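You operate a simulated robot arm through the tools that you are given. There is no shell and no other tool. Be economical: measure what you need, move in short steps, check, and stop when the job is done.

You are at the controls of a simulated robot arm. One attempt, no reset.

JOB
Wipe the dusty patch on the ledge, then wax it.
Fine: wipe with the yellow duster, wax with the beige pad; duster and pad back, lid back on the wax; knock nothing off. A coat counts when it lies all over at full strength: go over it till it gets no stronger. What is to be rubbed or washed off counts as gone when no trace of it is left.

It is judged by the outcome, as a careful person would: the job done as asked, and still so three seconds after it is handed in. It fails if anything else is knocked over, pushed out of place, dropped, spilled or broken. A push-on lid holds only when it is set on centred and level and pressed home; a screw cap is set on level and turned clockwise until tight.

ROBOT AND FRAMES
A 6-joint arm with a two-finger gripper, fixed in place. Base frame: the origin is at the foot of the arm, x ahead of it, y to its left, z up; the work surface is at about z = 545. Readings come in mm, rad, newtons and seconds.
With the tool pointing down near the work surface it reaches from about 240 to 700 mm from the base axis. Its first joint turns from -2.897 to 2.897 rad. Payload 3.18 kg.
The tool frame sits at the grasp point between the pads (the TCP): z along the fingers, y along the line on which they close. The tips reach 30 mm beyond it. The gripper opens to 144 mm. The gripper's body begins 103 mm behind the TCP.
Orientation is that of the tool frame in the base frame, as a unit quaternion [x, y, z, w]. With the fingers straight down and closing along the base's y, the tool's x points along the base's -x, its y along +y and its z along -z.

CONTROLS
- The arm moves only by the tool drive_tool. Its argument "plan" is a list of rows, each a list of 3 entries, a list of its own where there are three numbers: the shift along the tool's x, y, z in cm, then the turn, a rotation vector about the tool's x, y, z in degrees, then the finger opening in cm, from 0 to 14.4. In form: [[[dx, dy, dz], [rx, ry, rz], jaw], ...]. A call has 1 to 10 rows; each row shifts and turns the commanded pose from where the row before left it, along the tool's axes as they then stand. Rows are played at 5 a second. More than 50 mm and 0.15 rad between two rows, or a gripper value outside its range, and nothing of the call is played. Where a pose cannot be reached the arm comes as near as it can. A force on the tool above 60 N (or 10 N above the force at the start of the call, whichever is more), or a blocked arm, ends the call early, and 0.2 s more pass. Each finger halts on what it meets, pressing with about 32 N; the grip force reading is that of the motor and also rises with nothing between the fingers. The clock runs only during rows and for 0.2 s after the last one: add rows that do not move to give the fingers time. It gives the time, the measured TCP pose, the force on the tool (base axes), the opening and the grip force at its end, in the units of the frame above (readings bear some noise), with the torque about the TCP (base axes, N m) and any sound that the robot's microphone picked up.
- Cameras (640 x 400 px; columns grow to the right, rows downward): "scene" is fixed at [50.5, 500.6, 1135.3]; the picture's right is [0.21, -0.98, 0.00], its down [-0.82, -0.18, -0.54] and it looks along [0.53, 0.11, -0.84] (base axes); focal length 310 px, centre (320, 200). "wrist" rides on the gripper at [76, 16, -143] in the tool frame; the picture's right is [-0.21, 0.98, 0.00], its down [-0.84, -0.18, -0.51] and it looks along [-0.50, -0.10, 0.86] (tool axes); focal length 218 px, centre (320, 200). There is no depth. A picture from a camera that has moved, and an enlarged one, comes with that camera's place and axes in the base frame and with its lens.
- capture(camera): a new picture of that camera. It takes no simulated time.
- zoom(camera, box): a new picture of the part [left, top, right, bottom] of that camera's present view, enlarged. It takes no simulated time.
- close_job(): hands the job in; it is judged then, once.

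Work in short steps. Places have to be worked out from the pictures, the camera data and where the tool is seen: move nearer, look again, correct. Check each grasp and each placing, and mend what went wrong. You have 120 turns and 64 pictures in all, those below and enlarged ones among them. Open the gripper and draw the arm clear of the work before you hand the job in, unless the task says otherwise; then end with one line.

The tools are called after "Request:" as name(argument=value, ...) on one line, values as JSON. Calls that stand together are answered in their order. drive_tool: Moves the arm, as the interface text tells. Its arguments: {"type":"object","properties":{"plan":{"type":"array","items":{"type":"array"}}},"required":["plan"]} The other tools are called the same way: capture (camera) takes a picture; zoom (camera, box) takes an enlarged picture of a part of a camera's view; close_job () hands the job in.

At the start:

```text
time: 0.0
position: [483.1, 264.6, 796.2]
ee_rot: [0.0, 1.0, 0.0, 0.0]
force: [-1.0, 0.0, 0.3]
ft_torque: [-0.02, -0.02, -0.03]
finger_gap: 144.2
finger_force: 0.1
```

scene: 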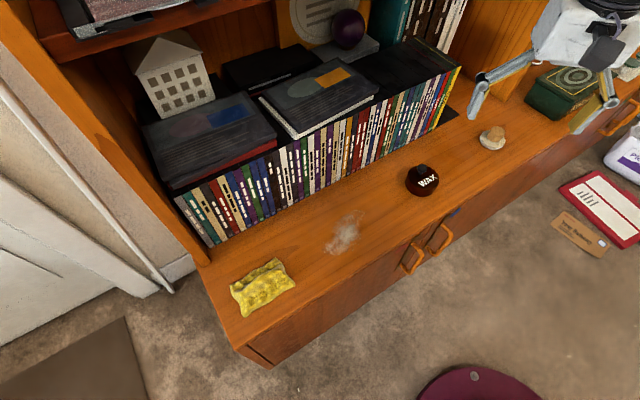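
wrist: 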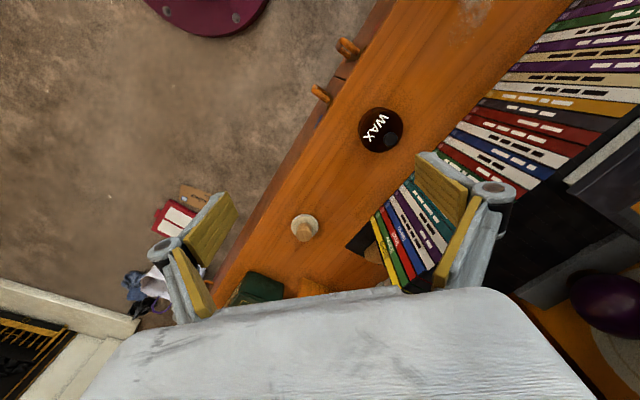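

The ledge runs diagonally: by my estimate the duster is near (206,645), the dust near (347,512), the wax near (528,354) and the pad near (690,190). I'll zoom in on them first.

Request:
zoom(camera="scene", box=[380, 100, 540, 200])

Request:
zoom(camera="scene", box=[210, 200, 370, 330])

Request:
zoom(camera="wrist", box=[240, 80, 480, 280])

```text
4.00 times, centred on (460, 150) of scene
camera zoom: at [50.5, 500.6, 1135.3], right [0.21, -0.98, 0.0], down [-0.82, -0.18, -0.54], along [0.53, 0.11, -0.84], focal length 1238 px, centre (-240, 400)
```

zoom: 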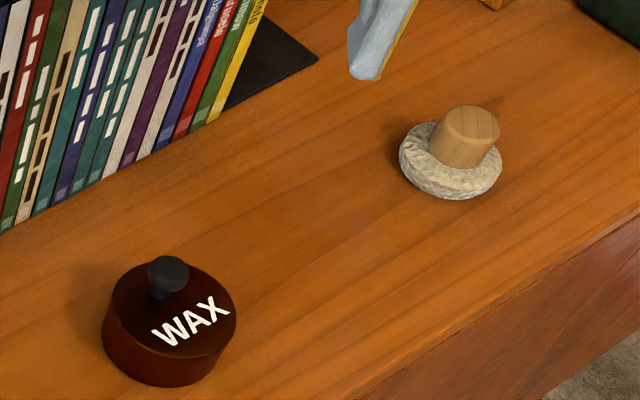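

```text
3.08 times, centred on (290, 265) of scene
camera zoom: at [50.5, 500.6, 1135.3], right [0.21, -0.98, 0.0], down [-0.82, -0.18, -0.54], along [0.53, 0.11, -0.84], focal length 952 px, centre (412, 0)
```

zoom: 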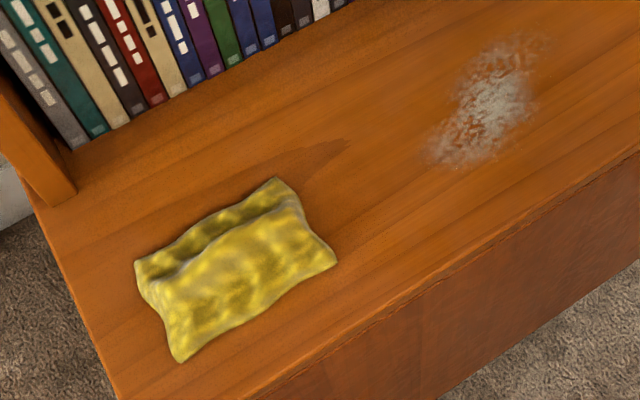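

```text
2.00 times, centred on (360, 180) of wrist
camera zoom: at [406.1, 280.8, 938.9], right [0.21, 0.98, 0.0], down [0.84, -0.18, 0.51], along [0.5, -0.1, -0.86], focal length 436 px, centre (240, 240)
```

zoom: 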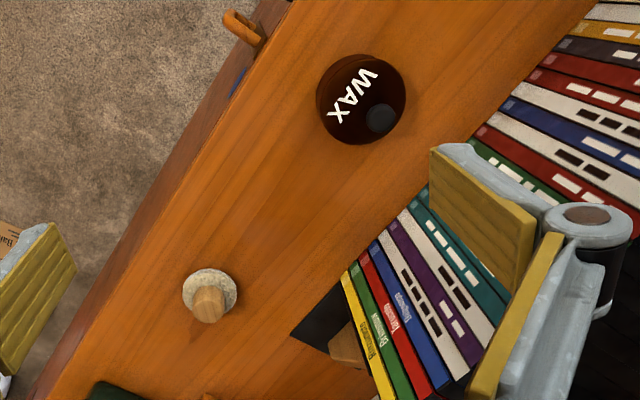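

All four items lie on the ledge's midline, and the ledge runs along (0.71,-0.71). First I move over the duster at height, keeping the orientation.

Request:
drive_tool(plan=[[[2.77, 3.8, 0], [0, 0, 0], 14.4], [[2.77, 3.8, 0], [0, 0, 0], 14.4], [[2.77, 3.8, 0], [0, 0, 0], 14.4], [[2.77, 3.8, 0], [0, 0, 0], 14.4], [[2.77, 3.8, 0], [0, 0, 0], 14.4], [[2.77, 3.8, 0], [0, 0, 0], 14.4], [[2.77, 3.8, 0], [0, 0, 0], 14.4], [[2.77, 3.8, 0], [0, 0, 0], 14.4], [[2.77, 3.8, 0], [0, 0, 0], 14.4], [[2.77, 3.8, 0], [0, 0, 0], 14.4]])

```text
time: 2.2
position: [204.1, 635.5, 792.7]
ee_rot: [0.0, 1.0, 0.003, 0.002]
force: [0.1, -0.2, 0.0]
ft_torque: [0.01, 0.03, -0.02]
finger_gap: 143.9
finger_force: 0.1
out of reach, approached as far as the arm can: row 10
```

I'm near the duster, so I turn the tool so that it closes across the duster's short side and come down some.

Request:
drive_tool(plan=[[[0, 0, 1.5], [0, 0, 7.5], 14.4], [[0, 0, 1.5], [0, 0, 7.5], 14.4], [[0, 0, 1.5], [0, 0, 7.5], 14.4], [[0, 0, 1.5], [0, 0, 7.5], 14.4], [[0, 0, 1.5], [0, 0, 7.5], 14.4], [[0, 0, 1.5], [0, 0, 7.5], 14.4], [[0, 0, 0], [0, 0, 0], 14.4]])

Request:
capture(camera="wrist")

Request:
capture(camera="scene")

```text
time: 3.8
position: [204.3, 635.9, 703.3]
ee_rot: [0.384, 0.924, 0.001, 0.0]
force: [0.5, -0.3, -0.9]
ft_torque: [0.0, 0.01, 0.01]
finger_gap: 144.2
finger_force: 0.1
```

```text
58 pictures are left
camera wrist: at [161.1, 702.6, 845.3], right [0.84, 0.54, 0.0], down [0.47, -0.72, 0.51], along [0.28, -0.43, -0.86], focal length 218 px, centre (320, 200)
```

wrist: 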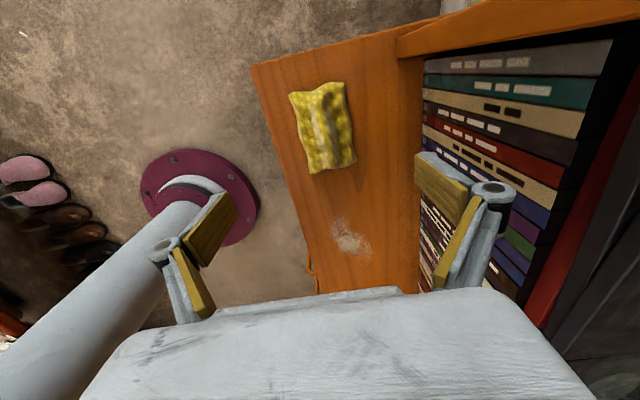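

```text
57 pictures are left
```

scene: 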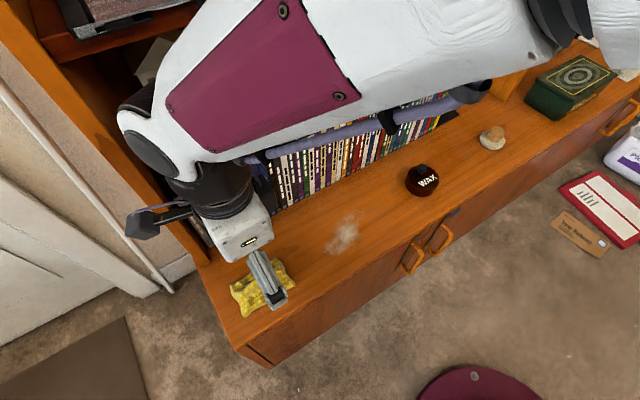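

The duster is at about (202,649) and lined up with the fingers. I shift 13 mm and lower to z≈600.

Request:
drive_tool(plan=[[[1.1, 0.8, 1.3], [0, 0, 0], 12], [[0, 0, 3], [0, 0, 0], 12], [[0, 0, 3], [0, 0, 0], 12], [[0, 0, 3], [0, 0, 0], 12], [[0, 0, 0], [0, 0, 0], 12]])

Request:
zoom(camera="wrist", box=[140, 60, 540, 310])

Request:
zoom(camera="scene", box=[200, 200, 360, 330])

```text
time: 5.0
position: [200.4, 651.1, 598.7]
ee_rot: [0.383, 0.924, 0.001, 0.0]
force: [-0.7, -0.1, 0.1]
ft_torque: [-0.01, -0.02, 0.03]
finger_gap: 119.6
finger_force: 0.1
```

```text
1.60 times, centred on (340, 185) of wrist
camera zoom: at [157.5, 716.0, 742.1], right [0.84, 0.54, 0.0], down [0.47, -0.72, 0.51], along [0.28, -0.42, -0.86], focal length 349 px, centre (288, 224)
```

zoom: 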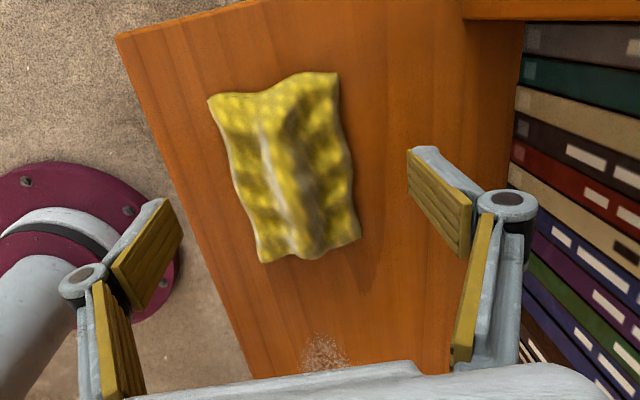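

```text
3.08 times, centred on (280, 265) of scene
camera zoom: at [50.5, 500.6, 1135.3], right [0.21, -0.98, 0.0], down [-0.82, -0.18, -0.54], along [0.53, 0.11, -0.84], focal length 952 px, centre (443, 0)
```

zoom: 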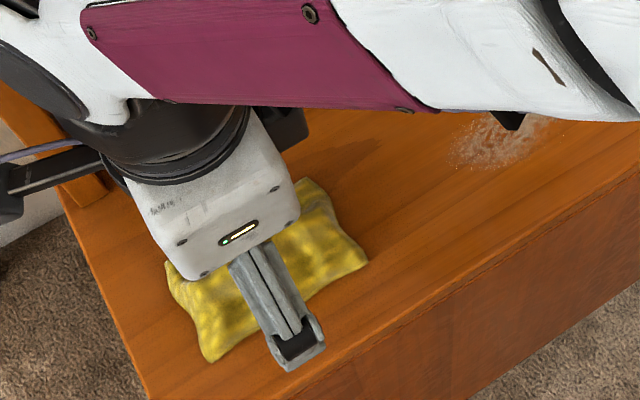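

It is aligned, with the centre near (203,653). I lower to tips a few mm above the ledge, watching the force, then close.

Request:
drive_tool(plan=[[[0.1, 0.25, 0.9], [0, 0, 0], 11], [[0, 0, 0.8], [0, 0, 0], 11], [[0, 0, 0.2], [0, 0, 0], 11], [[0, 0, 0], [0, 0, 0], 11]])

```text
time: 6.0
position: [202.7, 651.9, 580.6]
ee_rot: [0.383, 0.924, 0.0, 0.0]
force: [-0.3, 0.3, 0.2]
ft_torque: [-0.03, -0.01, -0.01]
finger_gap: 110.0
finger_force: 0.0
```

Nothing has touched at z 580.6, with the tips at about 550. I close on the duster.

Request:
drive_tool(plan=[[[0, 0, 0], [0, 0, 0], 8], [[0, 0, 0], [0, 0, 0], 6], [[0, 0, 0], [0, 0, 0], 4], [[0, 0, 0], [0, 0, 0], 3], [[0, 0, 0], [0, 0, 0], 3]])

Request:
zoom(camera="wrist", box=[140, 60, 540, 310])

```text
time: 7.2
position: [202.9, 652.3, 581.9]
ee_rot: [0.383, 0.924, 0.002, 0.0]
force: [-3.2, -3.9, 19.4]
ft_torque: [-0.2, 0.13, 0.05]
finger_gap: 62.8
finger_force: 31.8
```

```text
1.60 times, centred on (340, 185) of wrist
camera zoom: at [159.1, 718.9, 724.7], right [0.84, 0.54, 0.0], down [0.47, -0.72, 0.51], along [0.28, -0.42, -0.86], focal length 349 px, centre (288, 224)
```

zoom: 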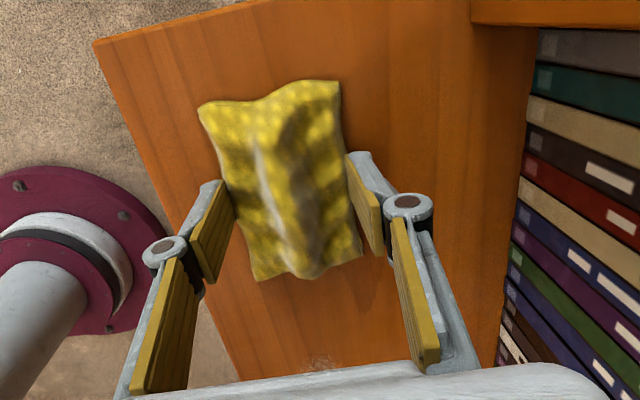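

The duster is held at 62.8 mm. I lift it a little and check.

Request:
drive_tool(plan=[[[0, 0, -1], [0, 0, 0], 3], [[0, 0, -2], [0, 0, 0], 3], [[0, 0, -2], [0, 0, 0], 3], [[0, 0, 0], [0, 0, 0], 3]])

Request:
zoom(camera="scene", box=[200, 180, 400, 330])

Request:
zoom(camera="wrist", box=[140, 60, 540, 310])

```text
time: 8.2
position: [203.2, 652.1, 629.7]
ee_rot: [0.383, 0.924, 0.0, 0.001]
force: [0.3, 0.2, 1.0]
ft_torque: [-0.02, -0.02, -0.02]
finger_gap: 29.9
finger_force: 0.1
```

```text
2.67 times, centred on (300, 255) of scene
camera zoom: at [50.5, 500.6, 1135.3], right [0.21, -0.98, 0.0], down [-0.82, -0.18, -0.54], along [0.53, 0.11, -0.84], focal length 826 px, centre (373, 53)
```

zoom: 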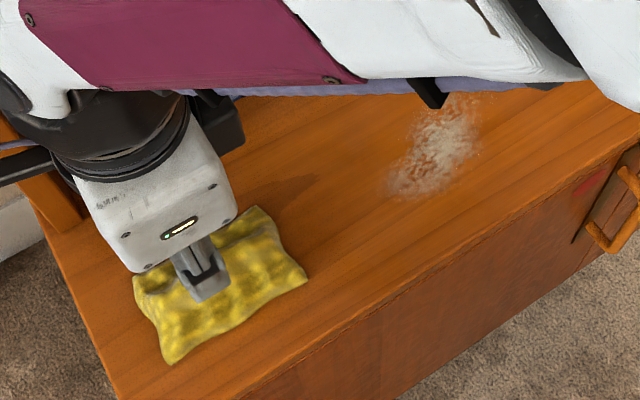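

```text
1.60 times, centred on (340, 185) of wrist
camera zoom: at [159.1, 718.8, 773.3], right [0.84, 0.54, 0.0], down [0.47, -0.72, 0.51], along [0.28, -0.43, -0.86], focal length 349 px, centre (288, 224)
```

zoom: 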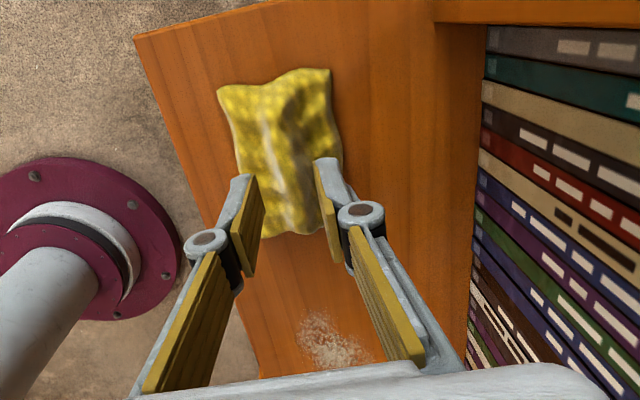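

The fingers slid up the sloped edges, and the duster looks unmoved. I reopen, go down until the tips just touch the ledge, and grip lower.

Request:
drive_tool(plan=[[[0, 0, 0], [0, 0, 0], 10], [[0, 0, 0], [0, 0, 0], 10], [[0, 0, 2], [0, 0, 0], 10], [[0, 0, 2], [0, 0, 0], 10], [[0, 0, 1], [0, 0, 0], 10], [[0, 0, 0.2], [0, 0, 0], 10], [[0, 0, 0.1], [0, 0, 0], 10], [[0, 0, 0.1], [0, 0, 0], 10], [[0, 0, 0], [0, 0, 0], 10]])

```text
time: 10.2
position: [202.8, 651.3, 577.4]
ee_rot: [0.383, 0.924, 0.001, 0.0]
force: [-0.3, 0.2, 0.3]
ft_torque: [0.0, 0.01, 0.0]
finger_gap: 99.7
finger_force: 0.2
```

Request:
drive_tool(plan=[[[0, 0, 0.1], [0, 0, 0], 10], [[0, 0, 0.1], [0, 0, 0], 10], [[0, 0, 0], [0, 0, 0], 10]])

```text
time: 11.0
position: [202.8, 652.1, 573.4]
ee_rot: [0.383, 0.924, 0.001, 0.0]
force: [-0.3, -0.3, 0.0]
ft_torque: [0.01, 0.01, -0.01]
finger_gap: 100.1
finger_force: 0.0
```

There is still no contact with the tips at about 543, so the ledge is a bit lower than I assumed. I keep probing.

Request:
drive_tool(plan=[[[0, 0, 0.1], [0, 0, 0], 10], [[0, 0, 0.1], [0, 0, 0], 10], [[0, 0, 0.1], [0, 0, 0], 10], [[0, 0, 0], [0, 0, 0], 10]])

```text
time: 12.0
position: [203.5, 652.2, 570.4]
ee_rot: [0.383, 0.924, 0.001, 0.001]
force: [-0.9, 0.3, -0.3]
ft_torque: [-0.02, 0.03, -0.02]
finger_gap: 100.1
finger_force: 0.0
```

Request:
drive_tool(plan=[[[0, 0, 0], [0, 0, 0], 8.5], [[0, 0, 0.1], [0, 0, 0], 8.5], [[0, 0, 0.1], [0, 0, 0], 8.5], [[0, 0, 0], [0, 0, 0], 8.5]])

Request:
zoom(camera="wrist", box=[140, 60, 540, 310])

```text
time: 13.0
position: [203.3, 653.7, 570.5]
ee_rot: [0.383, 0.924, 0.002, 0.0]
force: [2.9, 1.9, 19.5]
ft_torque: [-0.7, 0.56, 0.08]
finger_gap: 79.0
finger_force: 0.0
```

```text
1.60 times, centred on (340, 185) of wrist
camera zoom: at [159.7, 719.4, 715.6], right [0.84, 0.54, 0.01], down [0.47, -0.73, 0.5], along [0.28, -0.42, -0.86], focal length 349 px, centre (288, 224)
```

zoom: 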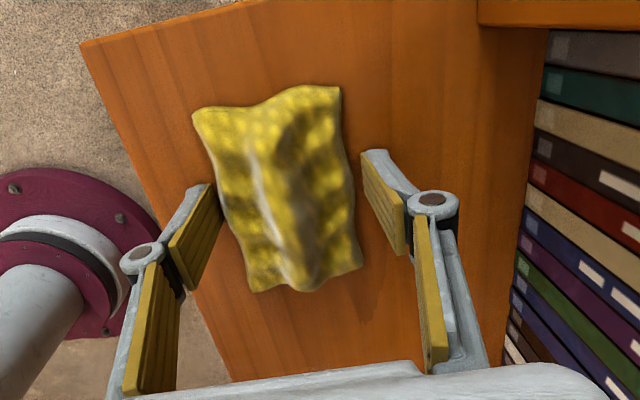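

The tips touch the ledge at TCP z≈570.5. I back off 3 mm and close.

Request:
drive_tool(plan=[[[0, 0.1, -0.35], [0, 0, 0], 8.5], [[0, 0, 0], [0, 0, 0], 7], [[0, 0, 0], [0, 0, 0], 6], [[0, 0, 0], [0, 0, 0], 5], [[0, 0, 0], [0, 0, 0], 4.5], [[0, 0, 0], [0, 0, 0], 4.5]])

```text
time: 14.4
position: [204.2, 651.2, 574.2]
ee_rot: [0.384, 0.924, 0.0, 0.0]
force: [-4.2, -4.8, 23.3]
ft_torque: [-0.37, 0.31, 0.0]
finger_gap: 68.8
finger_force: 32.2
```

Request:
drive_tool(plan=[[[0, 0, -0.5], [0, 0, 0], 4.5], [[0, 0, -1], [0, 0, 0], 4.5], [[0, 0, -1], [0, 0, 0], 4.5], [[0, 0, 0], [0, 0, 0], 4.5]])

Request:
zoom(camera="wrist", box=[140, 60, 540, 310])

```text
time: 15.4
position: [203.8, 652.3, 597.3]
ee_rot: [0.382, 0.924, 0.0, 0.0]
force: [1.1, -0.3, -0.9]
ft_torque: [0.03, 0.0, 0.03]
finger_gap: 68.8
finger_force: 32.3
```

```text
1.60 times, centred on (340, 185) of wrist
camera zoom: at [160.5, 719.1, 740.6], right [0.84, 0.54, 0.0], down [0.47, -0.72, 0.51], along [0.28, -0.43, -0.86], focal length 349 px, centre (288, 224)
```

zoom: 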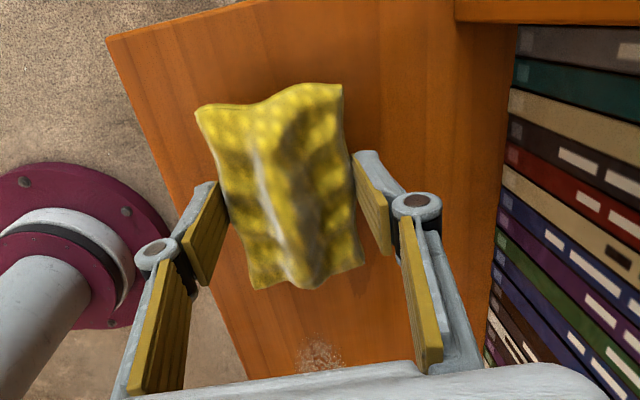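

The grip is firm at 68.8 mm and the duster has come up level. I lift it more and carry it along the ledge to above the dusty patch.

Request:
drive_tool(plan=[[[0, 0, -3], [0, 0, 0], 4.5], [[-4.1, 0.1, 0], [0, 0, 0], 4.5], [[-4.1, 0.1, 0], [0, 0, 0], 4.5], [[-4.1, 0.1, 0], [0, 0, 0], 4.5], [[-4.1, 0.1, 0], [0, 0, 0], 4.5], [[0, 0, 0], [0, 0, 0], 4.5]])

Request:
capture(camera="wrist")

Request:
capture(camera="scene")

```text
time: 16.8
position: [321.3, 539.4, 626.8]
ee_rot: [0.383, 0.924, 0.0, -0.001]
force: [0.0, -0.8, -1.0]
ft_torque: [0.0, 0.0, -0.01]
finger_gap: 68.8
finger_force: 32.7
```

```text
49 pictures are left
camera wrist: at [279.1, 605.9, 770.8], right [0.84, 0.54, 0.0], down [0.47, -0.72, 0.51], along [0.28, -0.43, -0.86], focal length 218 px, centre (320, 200)
```

wrist: 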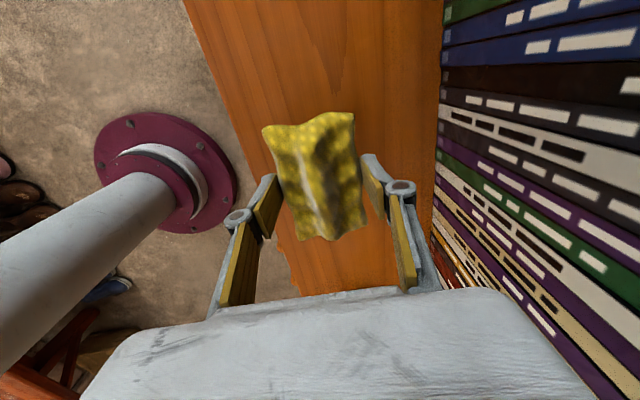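

```text
48 pictures are left
```

scene: 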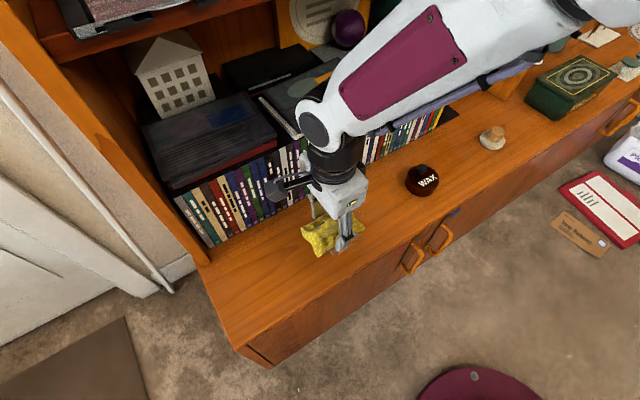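

I go on 45 mm to the patch centre and lower until the duster presses lightly.

Request:
drive_tool(plan=[[[-4.6, 0, 1], [0, 0, 0], 4.5], [[0, 0, 2], [0, 0, 0], 4.5], [[0, 0, 1.7], [0, 0, 0], 4.5], [[0, 0, 0.4], [0, 0, 0], 4.5], [[0, 0, 0.3], [0, 0, 0], 4.5], [[0, 0, 0], [0, 0, 0], 4.5]])

```text
time: 18.2
position: [355.3, 507.6, 573.8]
ee_rot: [0.383, 0.924, 0.001, 0.001]
force: [-0.5, -1.1, 3.7]
ft_torque: [-0.13, 0.12, 0.02]
finger_gap: 68.6
finger_force: 31.6
```

Light contact. I press about 1.5 mm more and scrub along the ledge.

Request:
drive_tool(plan=[[[0, 0, 0.15], [0, 0, 0], 4.5], [[2, 0, 0], [0, 0, 0], 4.5], [[2, 0, 0], [0, 0, 0], 4.5], [[-2, 0.5, 0], [0, 0, 0], 4.5], [[-2, 0.5, 0], [0, 0, 0], 4.5], [[-2, 0, 0], [0, 0, 0], 4.5], [[-2, 0, 0], [0, 0, 0], 4.5], [[2, -0.5, 0], [0, 0, 0], 4.5], [[2, -0.5, 0], [0, 0, 0], 4.5]])

```text
time: 20.2
position: [357.1, 505.4, 574.3]
ee_rot: [0.382, 0.924, 0.001, 0.0]
force: [16.4, -10.8, 33.0]
ft_torque: [-0.88, 0.36, 0.58]
finger_gap: 68.7
finger_force: 32.2
```

Force is about 33 N and the grip holds. I do more strokes with sideways offsets.

Request:
drive_tool(plan=[[[2, -0.8, 0], [0, 0, 0], 4.5], [[2, -0.7, 0], [0, 0, 0], 4.5], [[-2.5, 0, 0], [0, 0, 0], 4.5], [[-2.5, 0, 0], [0, 0, 0], 4.5], [[-3, 0, 0], [0, 0, 0], 4.5], [[0, 1.5, 0], [0, 0, 0], 4.5], [[0, 1.5, 0], [0, 0, 0], 4.5], [[2.5, 0, 0], [0, 0, 0], 4.5], [[2.5, 0, 0], [0, 0, 0], 4.5], [[2.5, 0, 0], [0, 0, 0], 4.5]])

Request:
drive_tool(plan=[[[-2, -0.5, 0], [0, 0, 0], 4.5], [[-2, -0.5, 0], [0, 0, 0], 4.5], [[-2.5, -0.5, 0], [0, 0, 0], 4.5], [[0, -0.7, 0], [0, 0, 0], 4.5], [[2.5, 0, 0], [0, 0, 0], 4.5], [[2.5, 0, 0], [0, 0, 0], 4.5], [[0, 0.7, 0], [0, 0, 0], 4.5], [[-1.5, 0, 0], [0, 0, 0], 4.5]])

Request:
drive_tool(plan=[[[0, 0, -2], [0, 0, 0], 4.5], [[0, 0, -4], [0, 0, 0], 4.5], [[4.5, 0, 0], [0, 0, 0], 4.5], [[4.5, 0, 0], [0, 0, 0], 4.5], [[4.5, 0, 0], [0, 0, 0], 4.5], [[0, 0, 0], [0, 0, 0], 4.5]])

Request:
zoom(camera="scene", box=[240, 160, 440, 290])

```text
time: 21.6
position: [376.3, 471.7, 573.0]
ee_rot: [0.38, 0.925, -0.004, -0.001]
force: [-5.2, -2.8, 14.6]
ft_torque: [0.49, -0.03, 0.1]
finger_gap: 68.6
finger_force: 32.0
stopped in row 6: the force on the tool passed its limit at 63 N (the readings are from after the stop); the commanded pose is now the measured one
```

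```text
time: 23.2
position: [373.2, 446.3, 575.2]
ee_rot: [0.38, 0.925, -0.01, -0.002]
force: [-3.8, -8.2, 15.3]
ft_torque: [0.39, -0.15, 0.02]
finger_gap: 68.8
finger_force: 31.8
stopped in row 8: the force on the tool passed its limit at 62 N (the readings are from after the stop); the commanded pose is now the measured one
```

```text
time: 24.6
position: [276.0, 543.1, 632.3]
ee_rot: [0.381, 0.925, -0.01, -0.002]
force: [-0.2, 0.0, 0.0]
ft_torque: [-0.03, 0.0, 0.01]
finger_gap: 68.8
finger_force: 32.4
```

```text
3.08 times, centred on (340, 225) of scene
camera zoom: at [50.5, 500.6, 1135.3], right [0.21, -0.98, 0.0], down [-0.82, -0.18, -0.54], along [0.53, 0.11, -0.84], focal length 952 px, centre (258, 123)
```

zoom: 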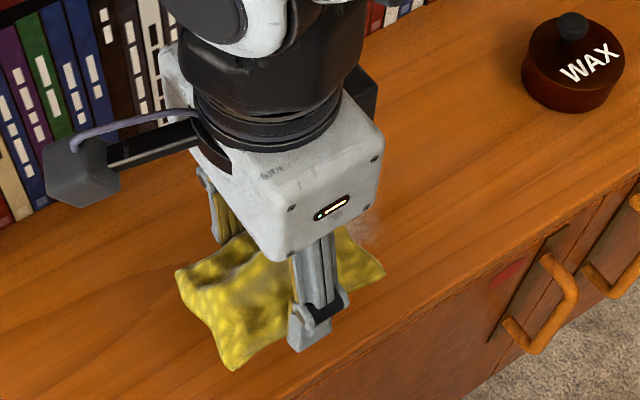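

Two calls stopped on the force limit, so I should press less. I move further aside to see the patch.

Request:
drive_tool(plan=[[[4.5, 0, 0], [0, 0, 0], 4.5], [[4, 1.5, 0], [0, 0, 0], 4.5], [[0, 0, 0], [0, 0, 0], 4.5]])

Request:
zoom(camera="scene", box=[280, 180, 420, 270])

```text
time: 25.4
position: [227.3, 611.9, 631.1]
ee_rot: [0.38, 0.925, -0.011, -0.003]
force: [0.2, -0.1, -1.1]
ft_torque: [0.02, -0.01, 0.0]
finger_gap: 68.9
finger_force: 32.0
```

```text
4.44 times, centred on (350, 225) of scene
camera zoom: at [50.5, 500.6, 1135.3], right [0.21, -0.98, 0.0], down [-0.82, -0.18, -0.54], along [0.53, 0.11, -0.84], focal length 1376 px, centre (187, 89)
```

zoom: 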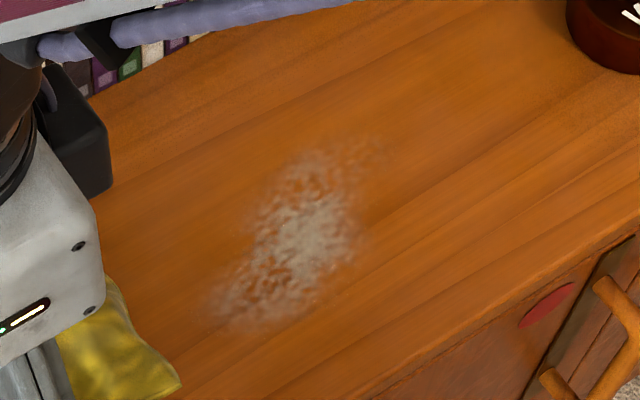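

The dust is thinner but clearly there, centred near (353,507). I level the tool, return, and do more passes at lower pressure.

Request:
drive_tool(plan=[[[0, 0, 0], [-1.3, 0.2, 0.4], 4.5], [[-4.1, 0.4, 0], [0, 0, 0], 4.5], [[-4.1, 0.4, 0], [0, 0, 0], 4.5], [[-4.1, 0.4, 0], [0, 0, 0], 4.5], [[-4.1, 0.3, 0], [0, 0, 0], 4.5], [[0, 0, 3], [0, 0, 0], 4.5], [[0, 0, 2.5], [0, 0, 0], 4.5], [[0, 0, 0.2], [0, 0, 0], 4.5], [[0, 0, 0], [0, 0, 0], 4.5]])

```text
time: 27.4
position: [354.8, 507.1, 576.0]
ee_rot: [0.383, 0.924, 0.001, 0.001]
force: [-0.3, -0.5, -1.9]
ft_torque: [0.0, 0.04, -0.01]
finger_gap: 68.9
finger_force: 31.7
```

Request:
drive_tool(plan=[[[0, 0, 0.2], [0, 0, 0], 4.5], [[0, 0, 0.1], [0, 0, 0], 4.5], [[3, 0, 0], [0, 0, 0], 4.5], [[-3, 0, 0], [0, 0, 0], 4.5], [[-3, 0, 0], [0, 0, 0], 4.5], [[3, 0, 0], [0, 0, 0], 4.5], [[3, 0, 0], [0, 0, 0], 4.5], [[-3, 0, 0], [0, 0, 0], 4.5], [[-3, 0, 0], [0, 0, 0], 4.5], [[3, 0, 0], [0, 0, 0], 4.5]])

```text
time: 29.6
position: [355.5, 503.8, 573.5]
ee_rot: [0.383, 0.924, 0.0, 0.002]
force: [16.1, -13.7, 37.3]
ft_torque: [-1.09, 0.71, 0.82]
finger_gap: 69.0
finger_force: 31.7
```

Request:
drive_tool(plan=[[[3, 0.8, -0.05], [0, 0, 0], 4.5], [[-3, 0, 0], [0, 0, 0], 4.5], [[-3, 0, 0], [0, 0, 0], 4.5], [[-2, 0.8, 0], [0, 0, 0], 4.5], [[2, 0, 0], [0, 0, 0], 4.5], [[3, -0.8, 0], [0, 0, 0], 4.5], [[3, -0.8, 0], [0, 0, 0], 4.5], [[-3, -0.8, 0], [0, 0, 0], 4.5], [[-3, 0, 0], [0, 0, 0], 4.5], [[3, 0.8, 0], [0, 0, 0], 4.5]])

```text
time: 31.8
position: [356.7, 503.2, 574.6]
ee_rot: [0.382, 0.924, 0.001, 0.001]
force: [13.3, -21.3, 39.8]
ft_torque: [-0.78, 0.56, 0.55]
finger_gap: 69.0
finger_force: 32.5
```

Now I lift off and move aside to check the progress.

Request:
drive_tool(plan=[[[0, 0, -2], [0, 0, 0], 4.5], [[0, 0, -3], [0, 0, 0], 4.5], [[4.5, 0, 0], [0, 0, 0], 4.5], [[4.5, 0, 0], [0, 0, 0], 4.5], [[4.5, 0, 0], [0, 0, 0], 4.5], [[4, 0, 0], [0, 0, 0], 4.5], [[0, 0, 0], [0, 0, 0], 4.5]])

Request:
zoom(camera="scene", box=[280, 180, 420, 270])

```text
time: 33.4
position: [230.6, 630.9, 622.0]
ee_rot: [0.384, 0.924, 0.001, 0.001]
force: [0.2, -0.3, -1.0]
ft_torque: [0.0, 0.01, 0.01]
finger_gap: 68.9
finger_force: 31.8
```

```text
4.44 times, centred on (350, 225) of scene
camera zoom: at [50.5, 500.6, 1135.3], right [0.21, -0.98, 0.0], down [-0.82, -0.18, -0.54], along [0.53, 0.11, -0.84], focal length 1376 px, centre (187, 89)
```

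zoom: 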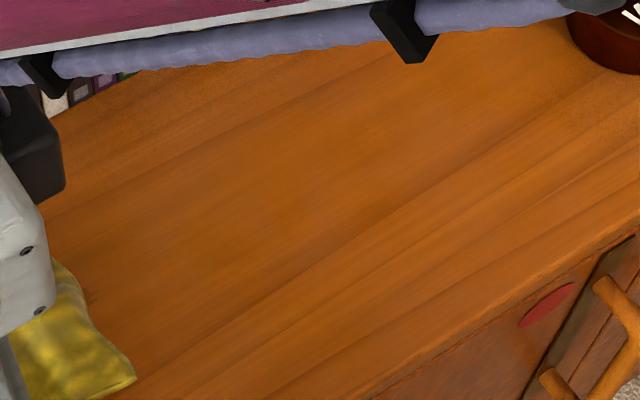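

The patch looks clean. I do one more insurance pass that includes the ends of the patch.

Request:
drive_tool(plan=[[[-4.5, 0, 0], [0, 0, 0], 4.5], [[-4.5, 0, 0], [0, 0, 0], 4.5], [[-4.5, 0, 0], [0, 0, 0], 4.5], [[0, 0, 3], [0, 0, 0], 4.5], [[0, 0, 1.7], [0, 0, 0], 4.5], [[0, 0, 0.2], [0, 0, 0], 4.5], [[0, 0, 0], [0, 0, 0], 4.5]])

Request:
drive_tool(plan=[[[-3, 0.4, 0], [0, 0, 0], 4.5], [[-3, 0.4, 0], [0, 0, 0], 4.5], [[-3, 0.4, 0], [0, 0, 0], 4.5], [[3, 0.7, 0], [0, 0, 0], 4.5], [[3, 0, 0], [0, 0, 0], 4.5], [[3, -0.7, 0], [0, 0, 0], 4.5], [[0, -1.5, 0], [0, 0, 0], 4.5], [[-3, 0, 0], [0, 0, 0], 4.5], [[-3, 0, 0], [0, 0, 0], 4.5], [[0, 1, 0], [0, 0, 0], 4.5]])

```text
time: 35.0
position: [326.4, 534.4, 574.7]
ee_rot: [0.384, 0.923, 0.001, 0.0]
force: [0.7, -0.3, 0.4]
ft_torque: [-0.08, 0.01, 0.03]
finger_gap: 68.7
finger_force: 32.0
```

```text
time: 37.2
position: [374.9, 496.1, 574.6]
ee_rot: [0.383, 0.924, 0.002, 0.001]
force: [-0.5, 0.2, 0.2]
ft_torque: [0.01, 0.04, -0.06]
finger_gap: 68.8
finger_force: 32.3
```

Contact was too light, so I press 1.2 mm more and repeat.

Request:
drive_tool(plan=[[[0, 0, 0.15], [0, 0, 0], 4.5], [[-2.5, 0.5, 0], [0, 0, 0], 4.5], [[0, -1, 0], [0, 0, 0], 4.5], [[3, -0.5, 0], [0, 0, 0], 4.5], [[3, -0.5, 0], [0, 0, 0], 4.5], [[3, 0, 0], [0, 0, 0], 4.5], [[0, 1, 0], [0, 0, 0], 4.5], [[-3, 0.5, 0], [0, 0, 0], 4.5], [[-3, 0.5, 0], [0, 0, 0], 4.5], [[0, 0, -2], [0, 0, 0], 4.5]])

```text
time: 38.7
position: [319.7, 536.1, 574.1]
ee_rot: [0.386, 0.923, -0.003, 0.0]
force: [-2.1, -4.1, 12.4]
ft_torque: [0.29, -0.24, 0.0]
finger_gap: 68.9
finger_force: 31.8
stopped in row 7: the force on the tool passed its limit at 63 N (the readings are from after the stop); the commanded pose is now the measured one
```

Good enough. I return the duster to its original place at (203.5,652).

Request:
drive_tool(plan=[[[0, 0, -3], [-0.3, 0, -0.4], 4.5], [[4.1, 0, 0], [0, 0, 0], 4.5], [[4.1, 0, 0], [0, 0, 0], 4.5], [[4.1, 0, 0], [0, 0, 0], 4.5], [[4.1, 0, 0], [0, 0, 0], 4.5], [[0, 0, 2], [0, 0, 0], 4.5], [[0, 0, 0.8], [0, 0, 0], 4.5], [[0, 0, 0], [0, 0, 0], 4.5]])

```text
time: 40.5
position: [202.5, 651.3, 574.6]
ee_rot: [0.382, 0.924, -0.002, 0.001]
force: [-1.1, 0.4, -0.5]
ft_torque: [0.01, 0.01, 0.03]
finger_gap: 68.8
finger_force: 31.9
```

Request:
drive_tool(plan=[[[0, 0, 0.07], [0, 0, 0], 4.5], [[0, 0, 0], [0, 0, 0], 7.2], [[0, 0, 0], [0, 0, 0], 9], [[0, 0, 0], [0, 0, 0], 9], [[0, 0, -3], [0, 0, 0], 9], [[0, 0, -5], [0, 0, 0], 9], [[0, 0, 0], [0, 0, 0], 9]])

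Request:
zoom(camera="wrist", box=[140, 0, 540, 250])

```text
time: 42.1
position: [202.9, 652.1, 655.2]
ee_rot: [0.381, 0.925, -0.002, 0.0]
force: [0.3, -0.4, 0.3]
ft_torque: [0.0, -0.01, 0.02]
finger_gap: 89.9
finger_force: 0.2
```

```text
1.60 times, centred on (340, 125) of wrist
camera zoom: at [159.4, 718.1, 796.5], right [0.84, 0.55, 0.0], down [0.47, -0.72, 0.51], along [0.28, -0.43, -0.86], focal length 349 px, centre (288, 320)
```

zoom: 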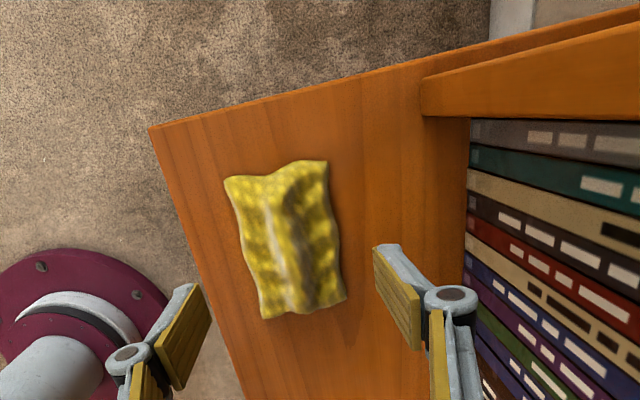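

The duster is back in place. Triangulating the wax gives the lid top at about (502,360,588), with the knob off-centre near (516,369,603). I move over for a close look.

Request:
drive_tool(plan=[[[0, 0, -4.5], [0, 0, 0], 9], [[-4.6, 0, 0], [0, 0, 0], 9], [[-4.6, 0, 0], [0, 0, 0], 9], [[-4.6, 0, 0], [0, 0, 0], 9], [[-4.6, 0, 0], [0, 0, 0], 9], [[-4.6, 0, 0], [0, 0, 0], 9], [[-4.6, 0, 0], [0, 0, 0], 9], [[-4.6, 0, 0], [0, 0, 0], 9], [[-4.6, 0, 0], [0, 0, 0], 6], [[0, 0, 0], [0, 0, 0], 6]])

Request:
capture(camera="wrist")

Request:
zoom(camera="scene", box=[280, 130, 480, 260])

```text
time: 44.3
position: [464.8, 390.9, 699.7]
ee_rot: [0.382, 0.924, -0.001, 0.0]
force: [-0.1, 0.6, 0.5]
ft_torque: [0.05, 0.0, -0.03]
finger_gap: 59.9
finger_force: 0.0
```

```text
43 pictures are left
camera wrist: at [421.7, 457.3, 843.1], right [0.84, 0.55, 0.0], down [0.47, -0.72, 0.51], along [0.28, -0.43, -0.86], focal length 218 px, centre (320, 200)
```

wrist: 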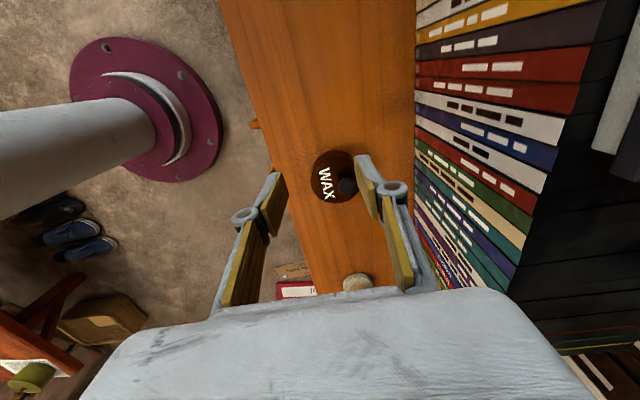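

```text
3.08 times, centred on (380, 195) of scene
camera zoom: at [50.5, 500.6, 1135.3], right [0.21, -0.98, 0.0], down [-0.82, -0.18, -0.54], along [0.53, 0.11, -0.84], focal length 952 px, centre (135, 215)
```

zoom: 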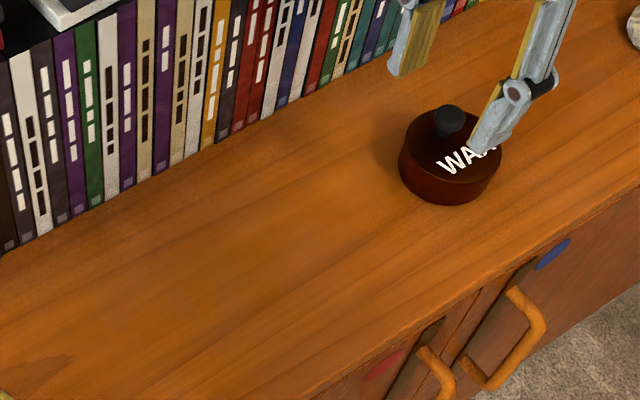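

The dust is gone. The knob lies at about (518,370), so I centre over it at z≈655 with a narrow opening for a close look.

Request:
drive_tool(plan=[[[-2.6, 1.1, 0], [0, 0, 0], 5], [[-2.6, 1.1, 0], [0, 0, 0], 5], [[0, 0, 4], [0, 0, 0], 5], [[0, 0, 0], [0, 0, 0], 5]])

Request:
zoom(camera="wrist", box=[220, 100, 460, 250])

Request:
zoom(camera="scene", box=[360, 120, 500, 220])

```text
time: 45.3
position: [519.2, 371.3, 660.2]
ee_rot: [0.382, 0.924, -0.001, 0.0]
force: [-1.0, -0.4, 0.2]
ft_torque: [-0.04, 0.0, 0.0]
finger_gap: 49.8
finger_force: 0.1
```

```text
2.67 times, centred on (340, 175) of wrist
camera zoom: at [474.4, 437.3, 802.4], right [0.84, 0.55, 0.0], down [0.47, -0.72, 0.51], along [0.28, -0.43, -0.86], focal length 582 px, centre (267, 267)
```

zoom: 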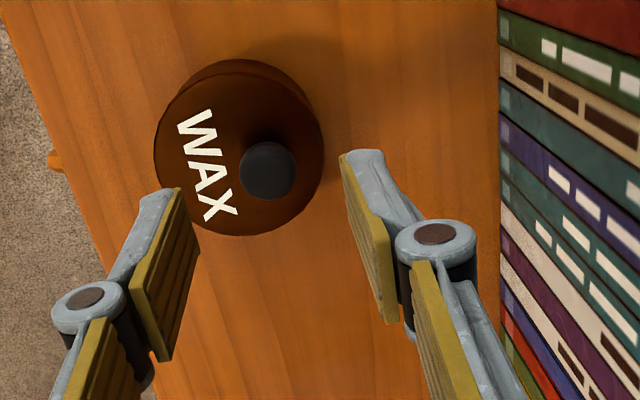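

```text
4.00 times, centred on (430, 170) of scene
camera zoom: at [50.5, 500.6, 1135.3], right [0.21, -0.98, 0.0], down [-0.82, -0.18, -0.54], along [0.53, 0.11, -0.84], focal length 1238 px, centre (-120, 320)
```

zoom: 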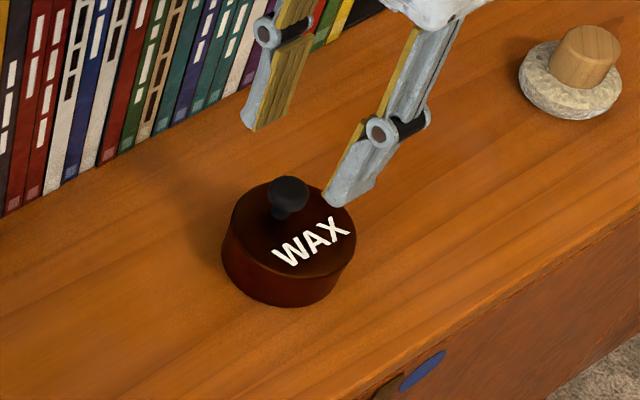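

The knob is about 20 mm across at (517,371), right under the TCP. I lower in small steps around it.

Request:
drive_tool(plan=[[[0.15, -0.15, 1.5], [0, 0, 0], 5], [[0, 0, 1.5], [0, 0, 0], 5], [[0, 0, 0.5], [0, 0, 0], 5], [[0, 0, 0], [0, 0, 0], 5]])

Request:
zoom(camera="scene", box=[360, 120, 500, 220])

```text
time: 46.3
position: [515.7, 370.1, 624.8]
ee_rot: [0.382, 0.924, -0.001, 0.0]
force: [-0.3, 0.2, 0.5]
ft_torque: [-0.03, -0.03, -0.03]
finger_gap: 50.1
finger_force: 0.0
```

```text
4.00 times, centred on (430, 170) of scene
camera zoom: at [50.5, 500.6, 1135.3], right [0.21, -0.98, 0.0], down [-0.82, -0.18, -0.54], along [0.53, 0.11, -0.84], focal length 1238 px, centre (-120, 320)
```

zoom: 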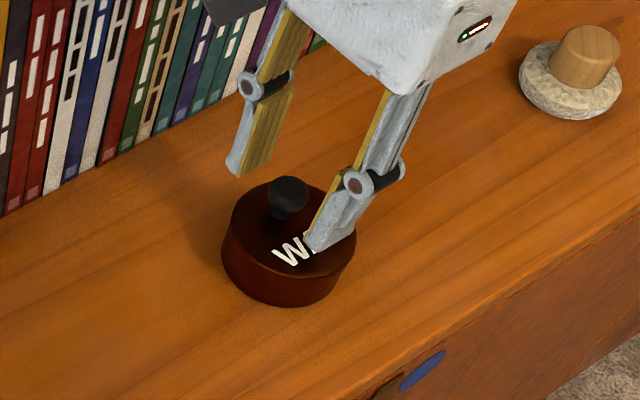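

Request:
drive_tool(plan=[[[-0.2, 0, 0.3], [0, 0, 0], 5], [[0, 0, 0.2], [0, 0, 0], 4], [[0, 0, 0], [0, 0, 0], 2.8], [[0, 0, 0], [0, 0, 0], 1.4], [[0, 0, 0], [0, 0, 0], 1]])

Request:
zoom(camera="scene", box=[360, 120, 500, 220])

```text
time: 47.5
position: [516.5, 368.5, 619.4]
ee_rot: [0.382, 0.924, -0.001, 0.0]
force: [0.3, -0.7, -0.3]
ft_torque: [0.02, 0.0, 0.02]
finger_gap: 19.7
finger_force: 32.2
heard: snap
```

```text
4.00 times, centred on (430, 170) of scene
camera zoom: at [50.5, 500.6, 1135.3], right [0.21, -0.98, 0.0], down [-0.82, -0.18, -0.54], along [0.53, 0.11, -0.84], focal length 1238 px, centre (-120, 320)
```

zoom: 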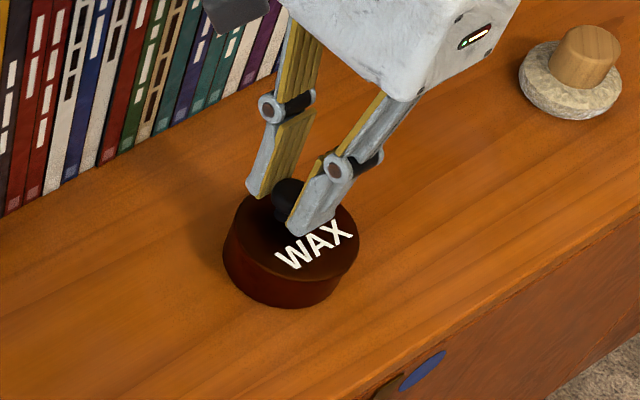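

The knob is held at 19.7 mm, and the snap means the lid has come free. I lift straight up.

Request:
drive_tool(plan=[[[0, 0, -0.5], [0, 0, 0], 1], [[0, 0, -0.5], [0, 0, 0], 1], [[0, 0, -1], [0, 0, 0], 1], [[0, 0, -2], [0, 0, 0], 1], [[0, 0, -3], [0, 0, 0], 1], [[0, 0, 0], [0, 0, 0], 1]])

Request:
capture(camera="wrist")

Request:
zoom(camera="scene", box=[360, 120, 500, 220])

```text
time: 48.9
position: [515.7, 368.2, 689.6]
ee_rot: [0.382, 0.924, -0.001, 0.001]
force: [0.0, 0.4, -0.6]
ft_torque: [-0.02, 0.0, 0.02]
finger_gap: 19.7
finger_force: 32.1
```

```text
37 pictures are left
camera wrist: at [472.6, 435.0, 832.9], right [0.84, 0.55, 0.0], down [0.47, -0.72, 0.51], along [0.28, -0.43, -0.86], focal length 218 px, centre (320, 200)
```

wrist: 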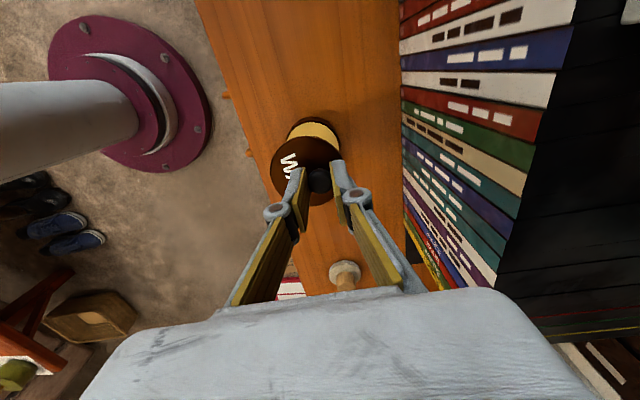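

```text
4.00 times, centred on (430, 170) of scene
camera zoom: at [50.5, 500.6, 1135.3], right [0.21, -0.98, 0.0], down [-0.82, -0.18, -0.54], along [0.53, 0.11, -0.84], focal length 1238 px, centre (-120, 320)
```

zoom: 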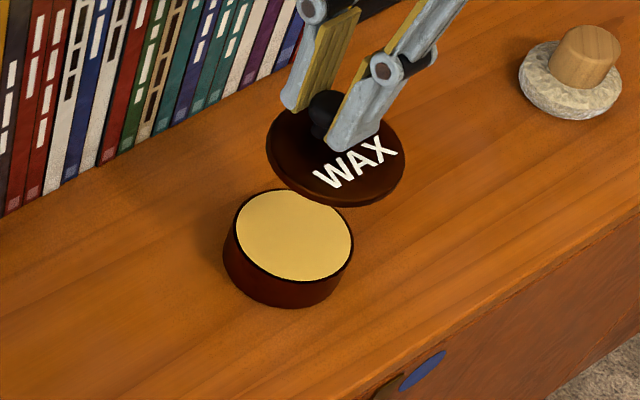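

The lid is a flat disc, with wax near the tin's rim. I set the lid down between tin and pad, carrying it 125 mm along the ledge and lowering gently.

Request:
drive_tool(plan=[[[-4.2, 0, 0], [0, 0, 0], 1], [[-4.2, 0, 0], [0, 0, 0], 1], [[-4.2, 0, 0], [0, 0, 0], 1], [[0, 0, 4], [0, 0, 0], 1], [[0, 0, 4], [0, 0, 0], 1], [[0, 0, 1.5], [0, 0, 0], 1], [[0, 0, 0], [0, 0, 0], 1]])

```text
time: 50.5
position: [606.5, 280.5, 595.6]
ee_rot: [0.381, 0.925, -0.002, 0.001]
force: [0.5, 0.0, -1.4]
ft_torque: [-0.03, 0.02, -0.02]
finger_gap: 19.7
finger_force: 32.0
```

Request:
drive_tool(plan=[[[0, 0, 0.5], [0, 0, 0], 1], [[0, 0, 0.5], [0, 0, 0], 1], [[0, 0, 0.15], [0, 0, 0], 1], [[0, 0, 0], [0, 0, 0], 1]])

Request:
zoom(camera="scene", box=[380, 90, 540, 200])

```text
time: 51.5
position: [608.0, 280.5, 586.4]
ee_rot: [0.382, 0.924, 0.001, 0.002]
force: [-2.8, -2.4, 34.8]
ft_torque: [-0.11, -0.01, -0.03]
finger_gap: 19.1
finger_force: 31.7
```

```text
3.64 times, centred on (460, 145) of scene
camera zoom: at [50.5, 500.6, 1135.3], right [0.21, -0.98, 0.0], down [-0.82, -0.18, -0.54], along [0.53, 0.11, -0.84], focal length 1126 px, centre (-189, 400)
```

zoom: 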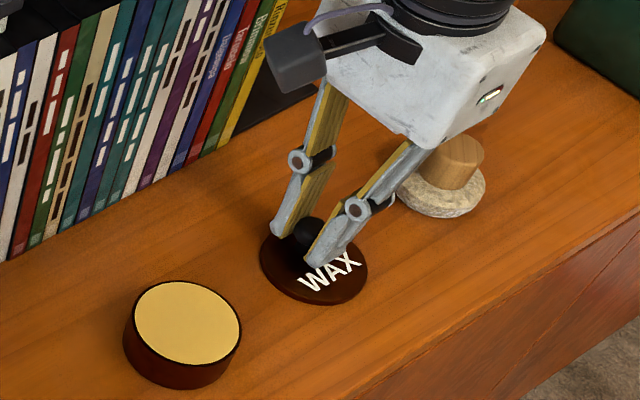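

The lid is down. I release and rise, then move toward the pad with the tool turned so that it closes tangentially.

Request:
drive_tool(plan=[[[0, 0, -0.2], [0, 0, 0], 1.9], [[0, 0, 0], [0, 0, 0], 4], [[0, 0, 0], [0, 0, 0], 4.5], [[0, 0, -4], [0, 0, 0], 4.5], [[0, 0, -4.5], [0, 0, 0], 5], [[0, 0, -4.5], [0, 0, 0], 6], [[0, 0, 0], [0, 0, 0], 6]])

Request:
capture(camera="wrist")

Request:
zoom(camera="scene", box=[380, 90, 540, 200])

```text
time: 53.1
position: [605.4, 278.7, 715.9]
ee_rot: [0.382, 0.924, 0.0, 0.0]
force: [-0.3, 0.2, -0.1]
ft_torque: [-0.01, -0.03, -0.03]
finger_gap: 60.3
finger_force: 0.1
```

```text
34 pictures are left
camera wrist: at [561.7, 345.9, 858.1], right [0.84, 0.55, 0.0], down [0.47, -0.72, 0.51], along [0.28, -0.43, -0.86], focal length 218 px, centre (320, 200)
```

wrist: 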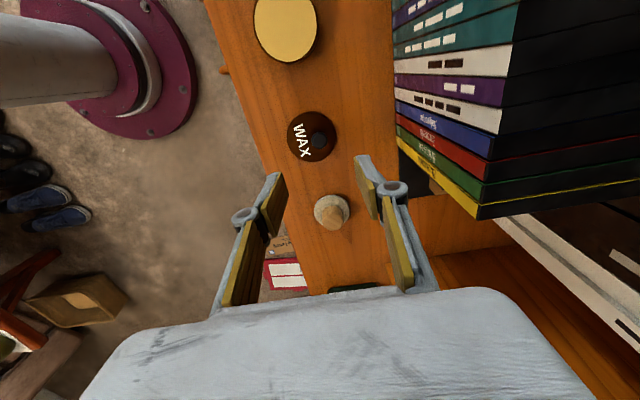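

```text
3.64 times, centred on (460, 145) of scene
camera zoom: at [50.5, 500.6, 1135.3], right [0.21, -0.98, 0.0], down [-0.82, -0.18, -0.54], along [0.53, 0.11, -0.84], focal length 1126 px, centre (-189, 400)
```

zoom: 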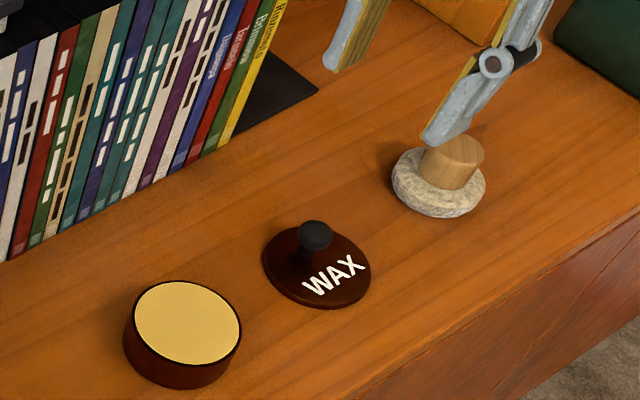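

The lid sits flat. The pad handle is near (686,189), close to the reach limit. I approach at z≈645 and see how far the arm gets.

Request:
drive_tool(plan=[[[-3, -0.15, 1.5], [0, 0, 0], 7], [[-3, -0.15, 1.5], [0, 0, 0], 7], [[-3, -0.15, 2], [0, 0, 0], 7], [[-3, -0.15, 2], [0, 0, 0], 7], [[0, 0, 0], [0, 0, 0], 7], [[0, 0, 0], [0, 0, 0], 7]])

Request:
zoom(camera="wrist", box=[220, 80, 460, 250])

Request:
zoom(camera="scene", box=[420, 80, 560, 180])

```text
time: 54.5
position: [686.4, 189.4, 646.7]
ee_rot: [0.382, 0.924, -0.001, 0.002]
force: [1.3, 0.6, -0.7]
ft_torque: [-0.04, -0.02, 0.0]
finger_gap: 70.1
finger_force: 0.0
```

```text
2.35 times, centred on (340, 165) of wrist
camera zoom: at [642.7, 256.8, 788.3], right [0.84, 0.55, 0.0], down [0.47, -0.72, 0.51], along [0.28, -0.43, -0.86], focal length 514 px, centre (273, 282)
```

zoom: 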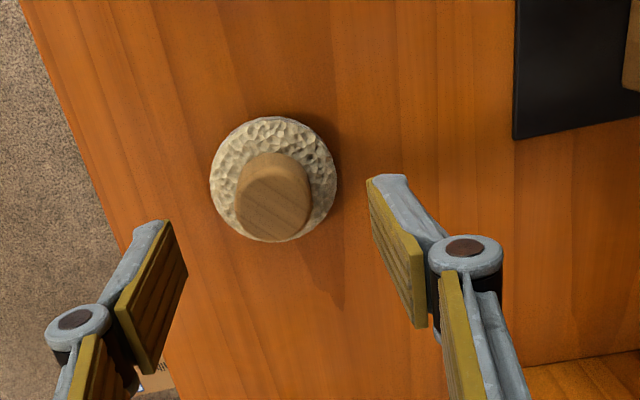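

```text
4.00 times, centred on (490, 130) of scene
camera zoom: at [50.5, 500.6, 1135.3], right [0.21, -0.98, 0.0], down [-0.82, -0.18, -0.54], along [0.53, 0.11, -0.84], focal length 1238 px, centre (-360, 480)
```

zoom: 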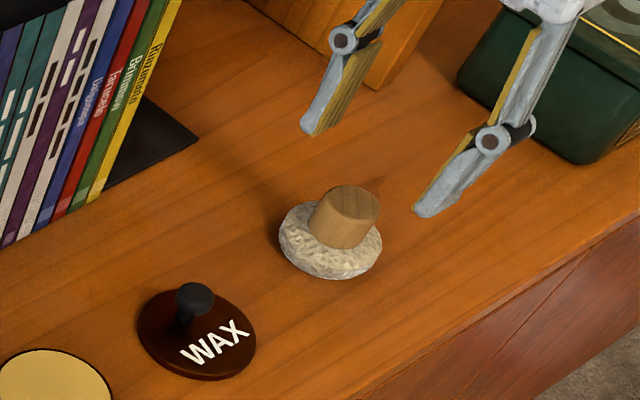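

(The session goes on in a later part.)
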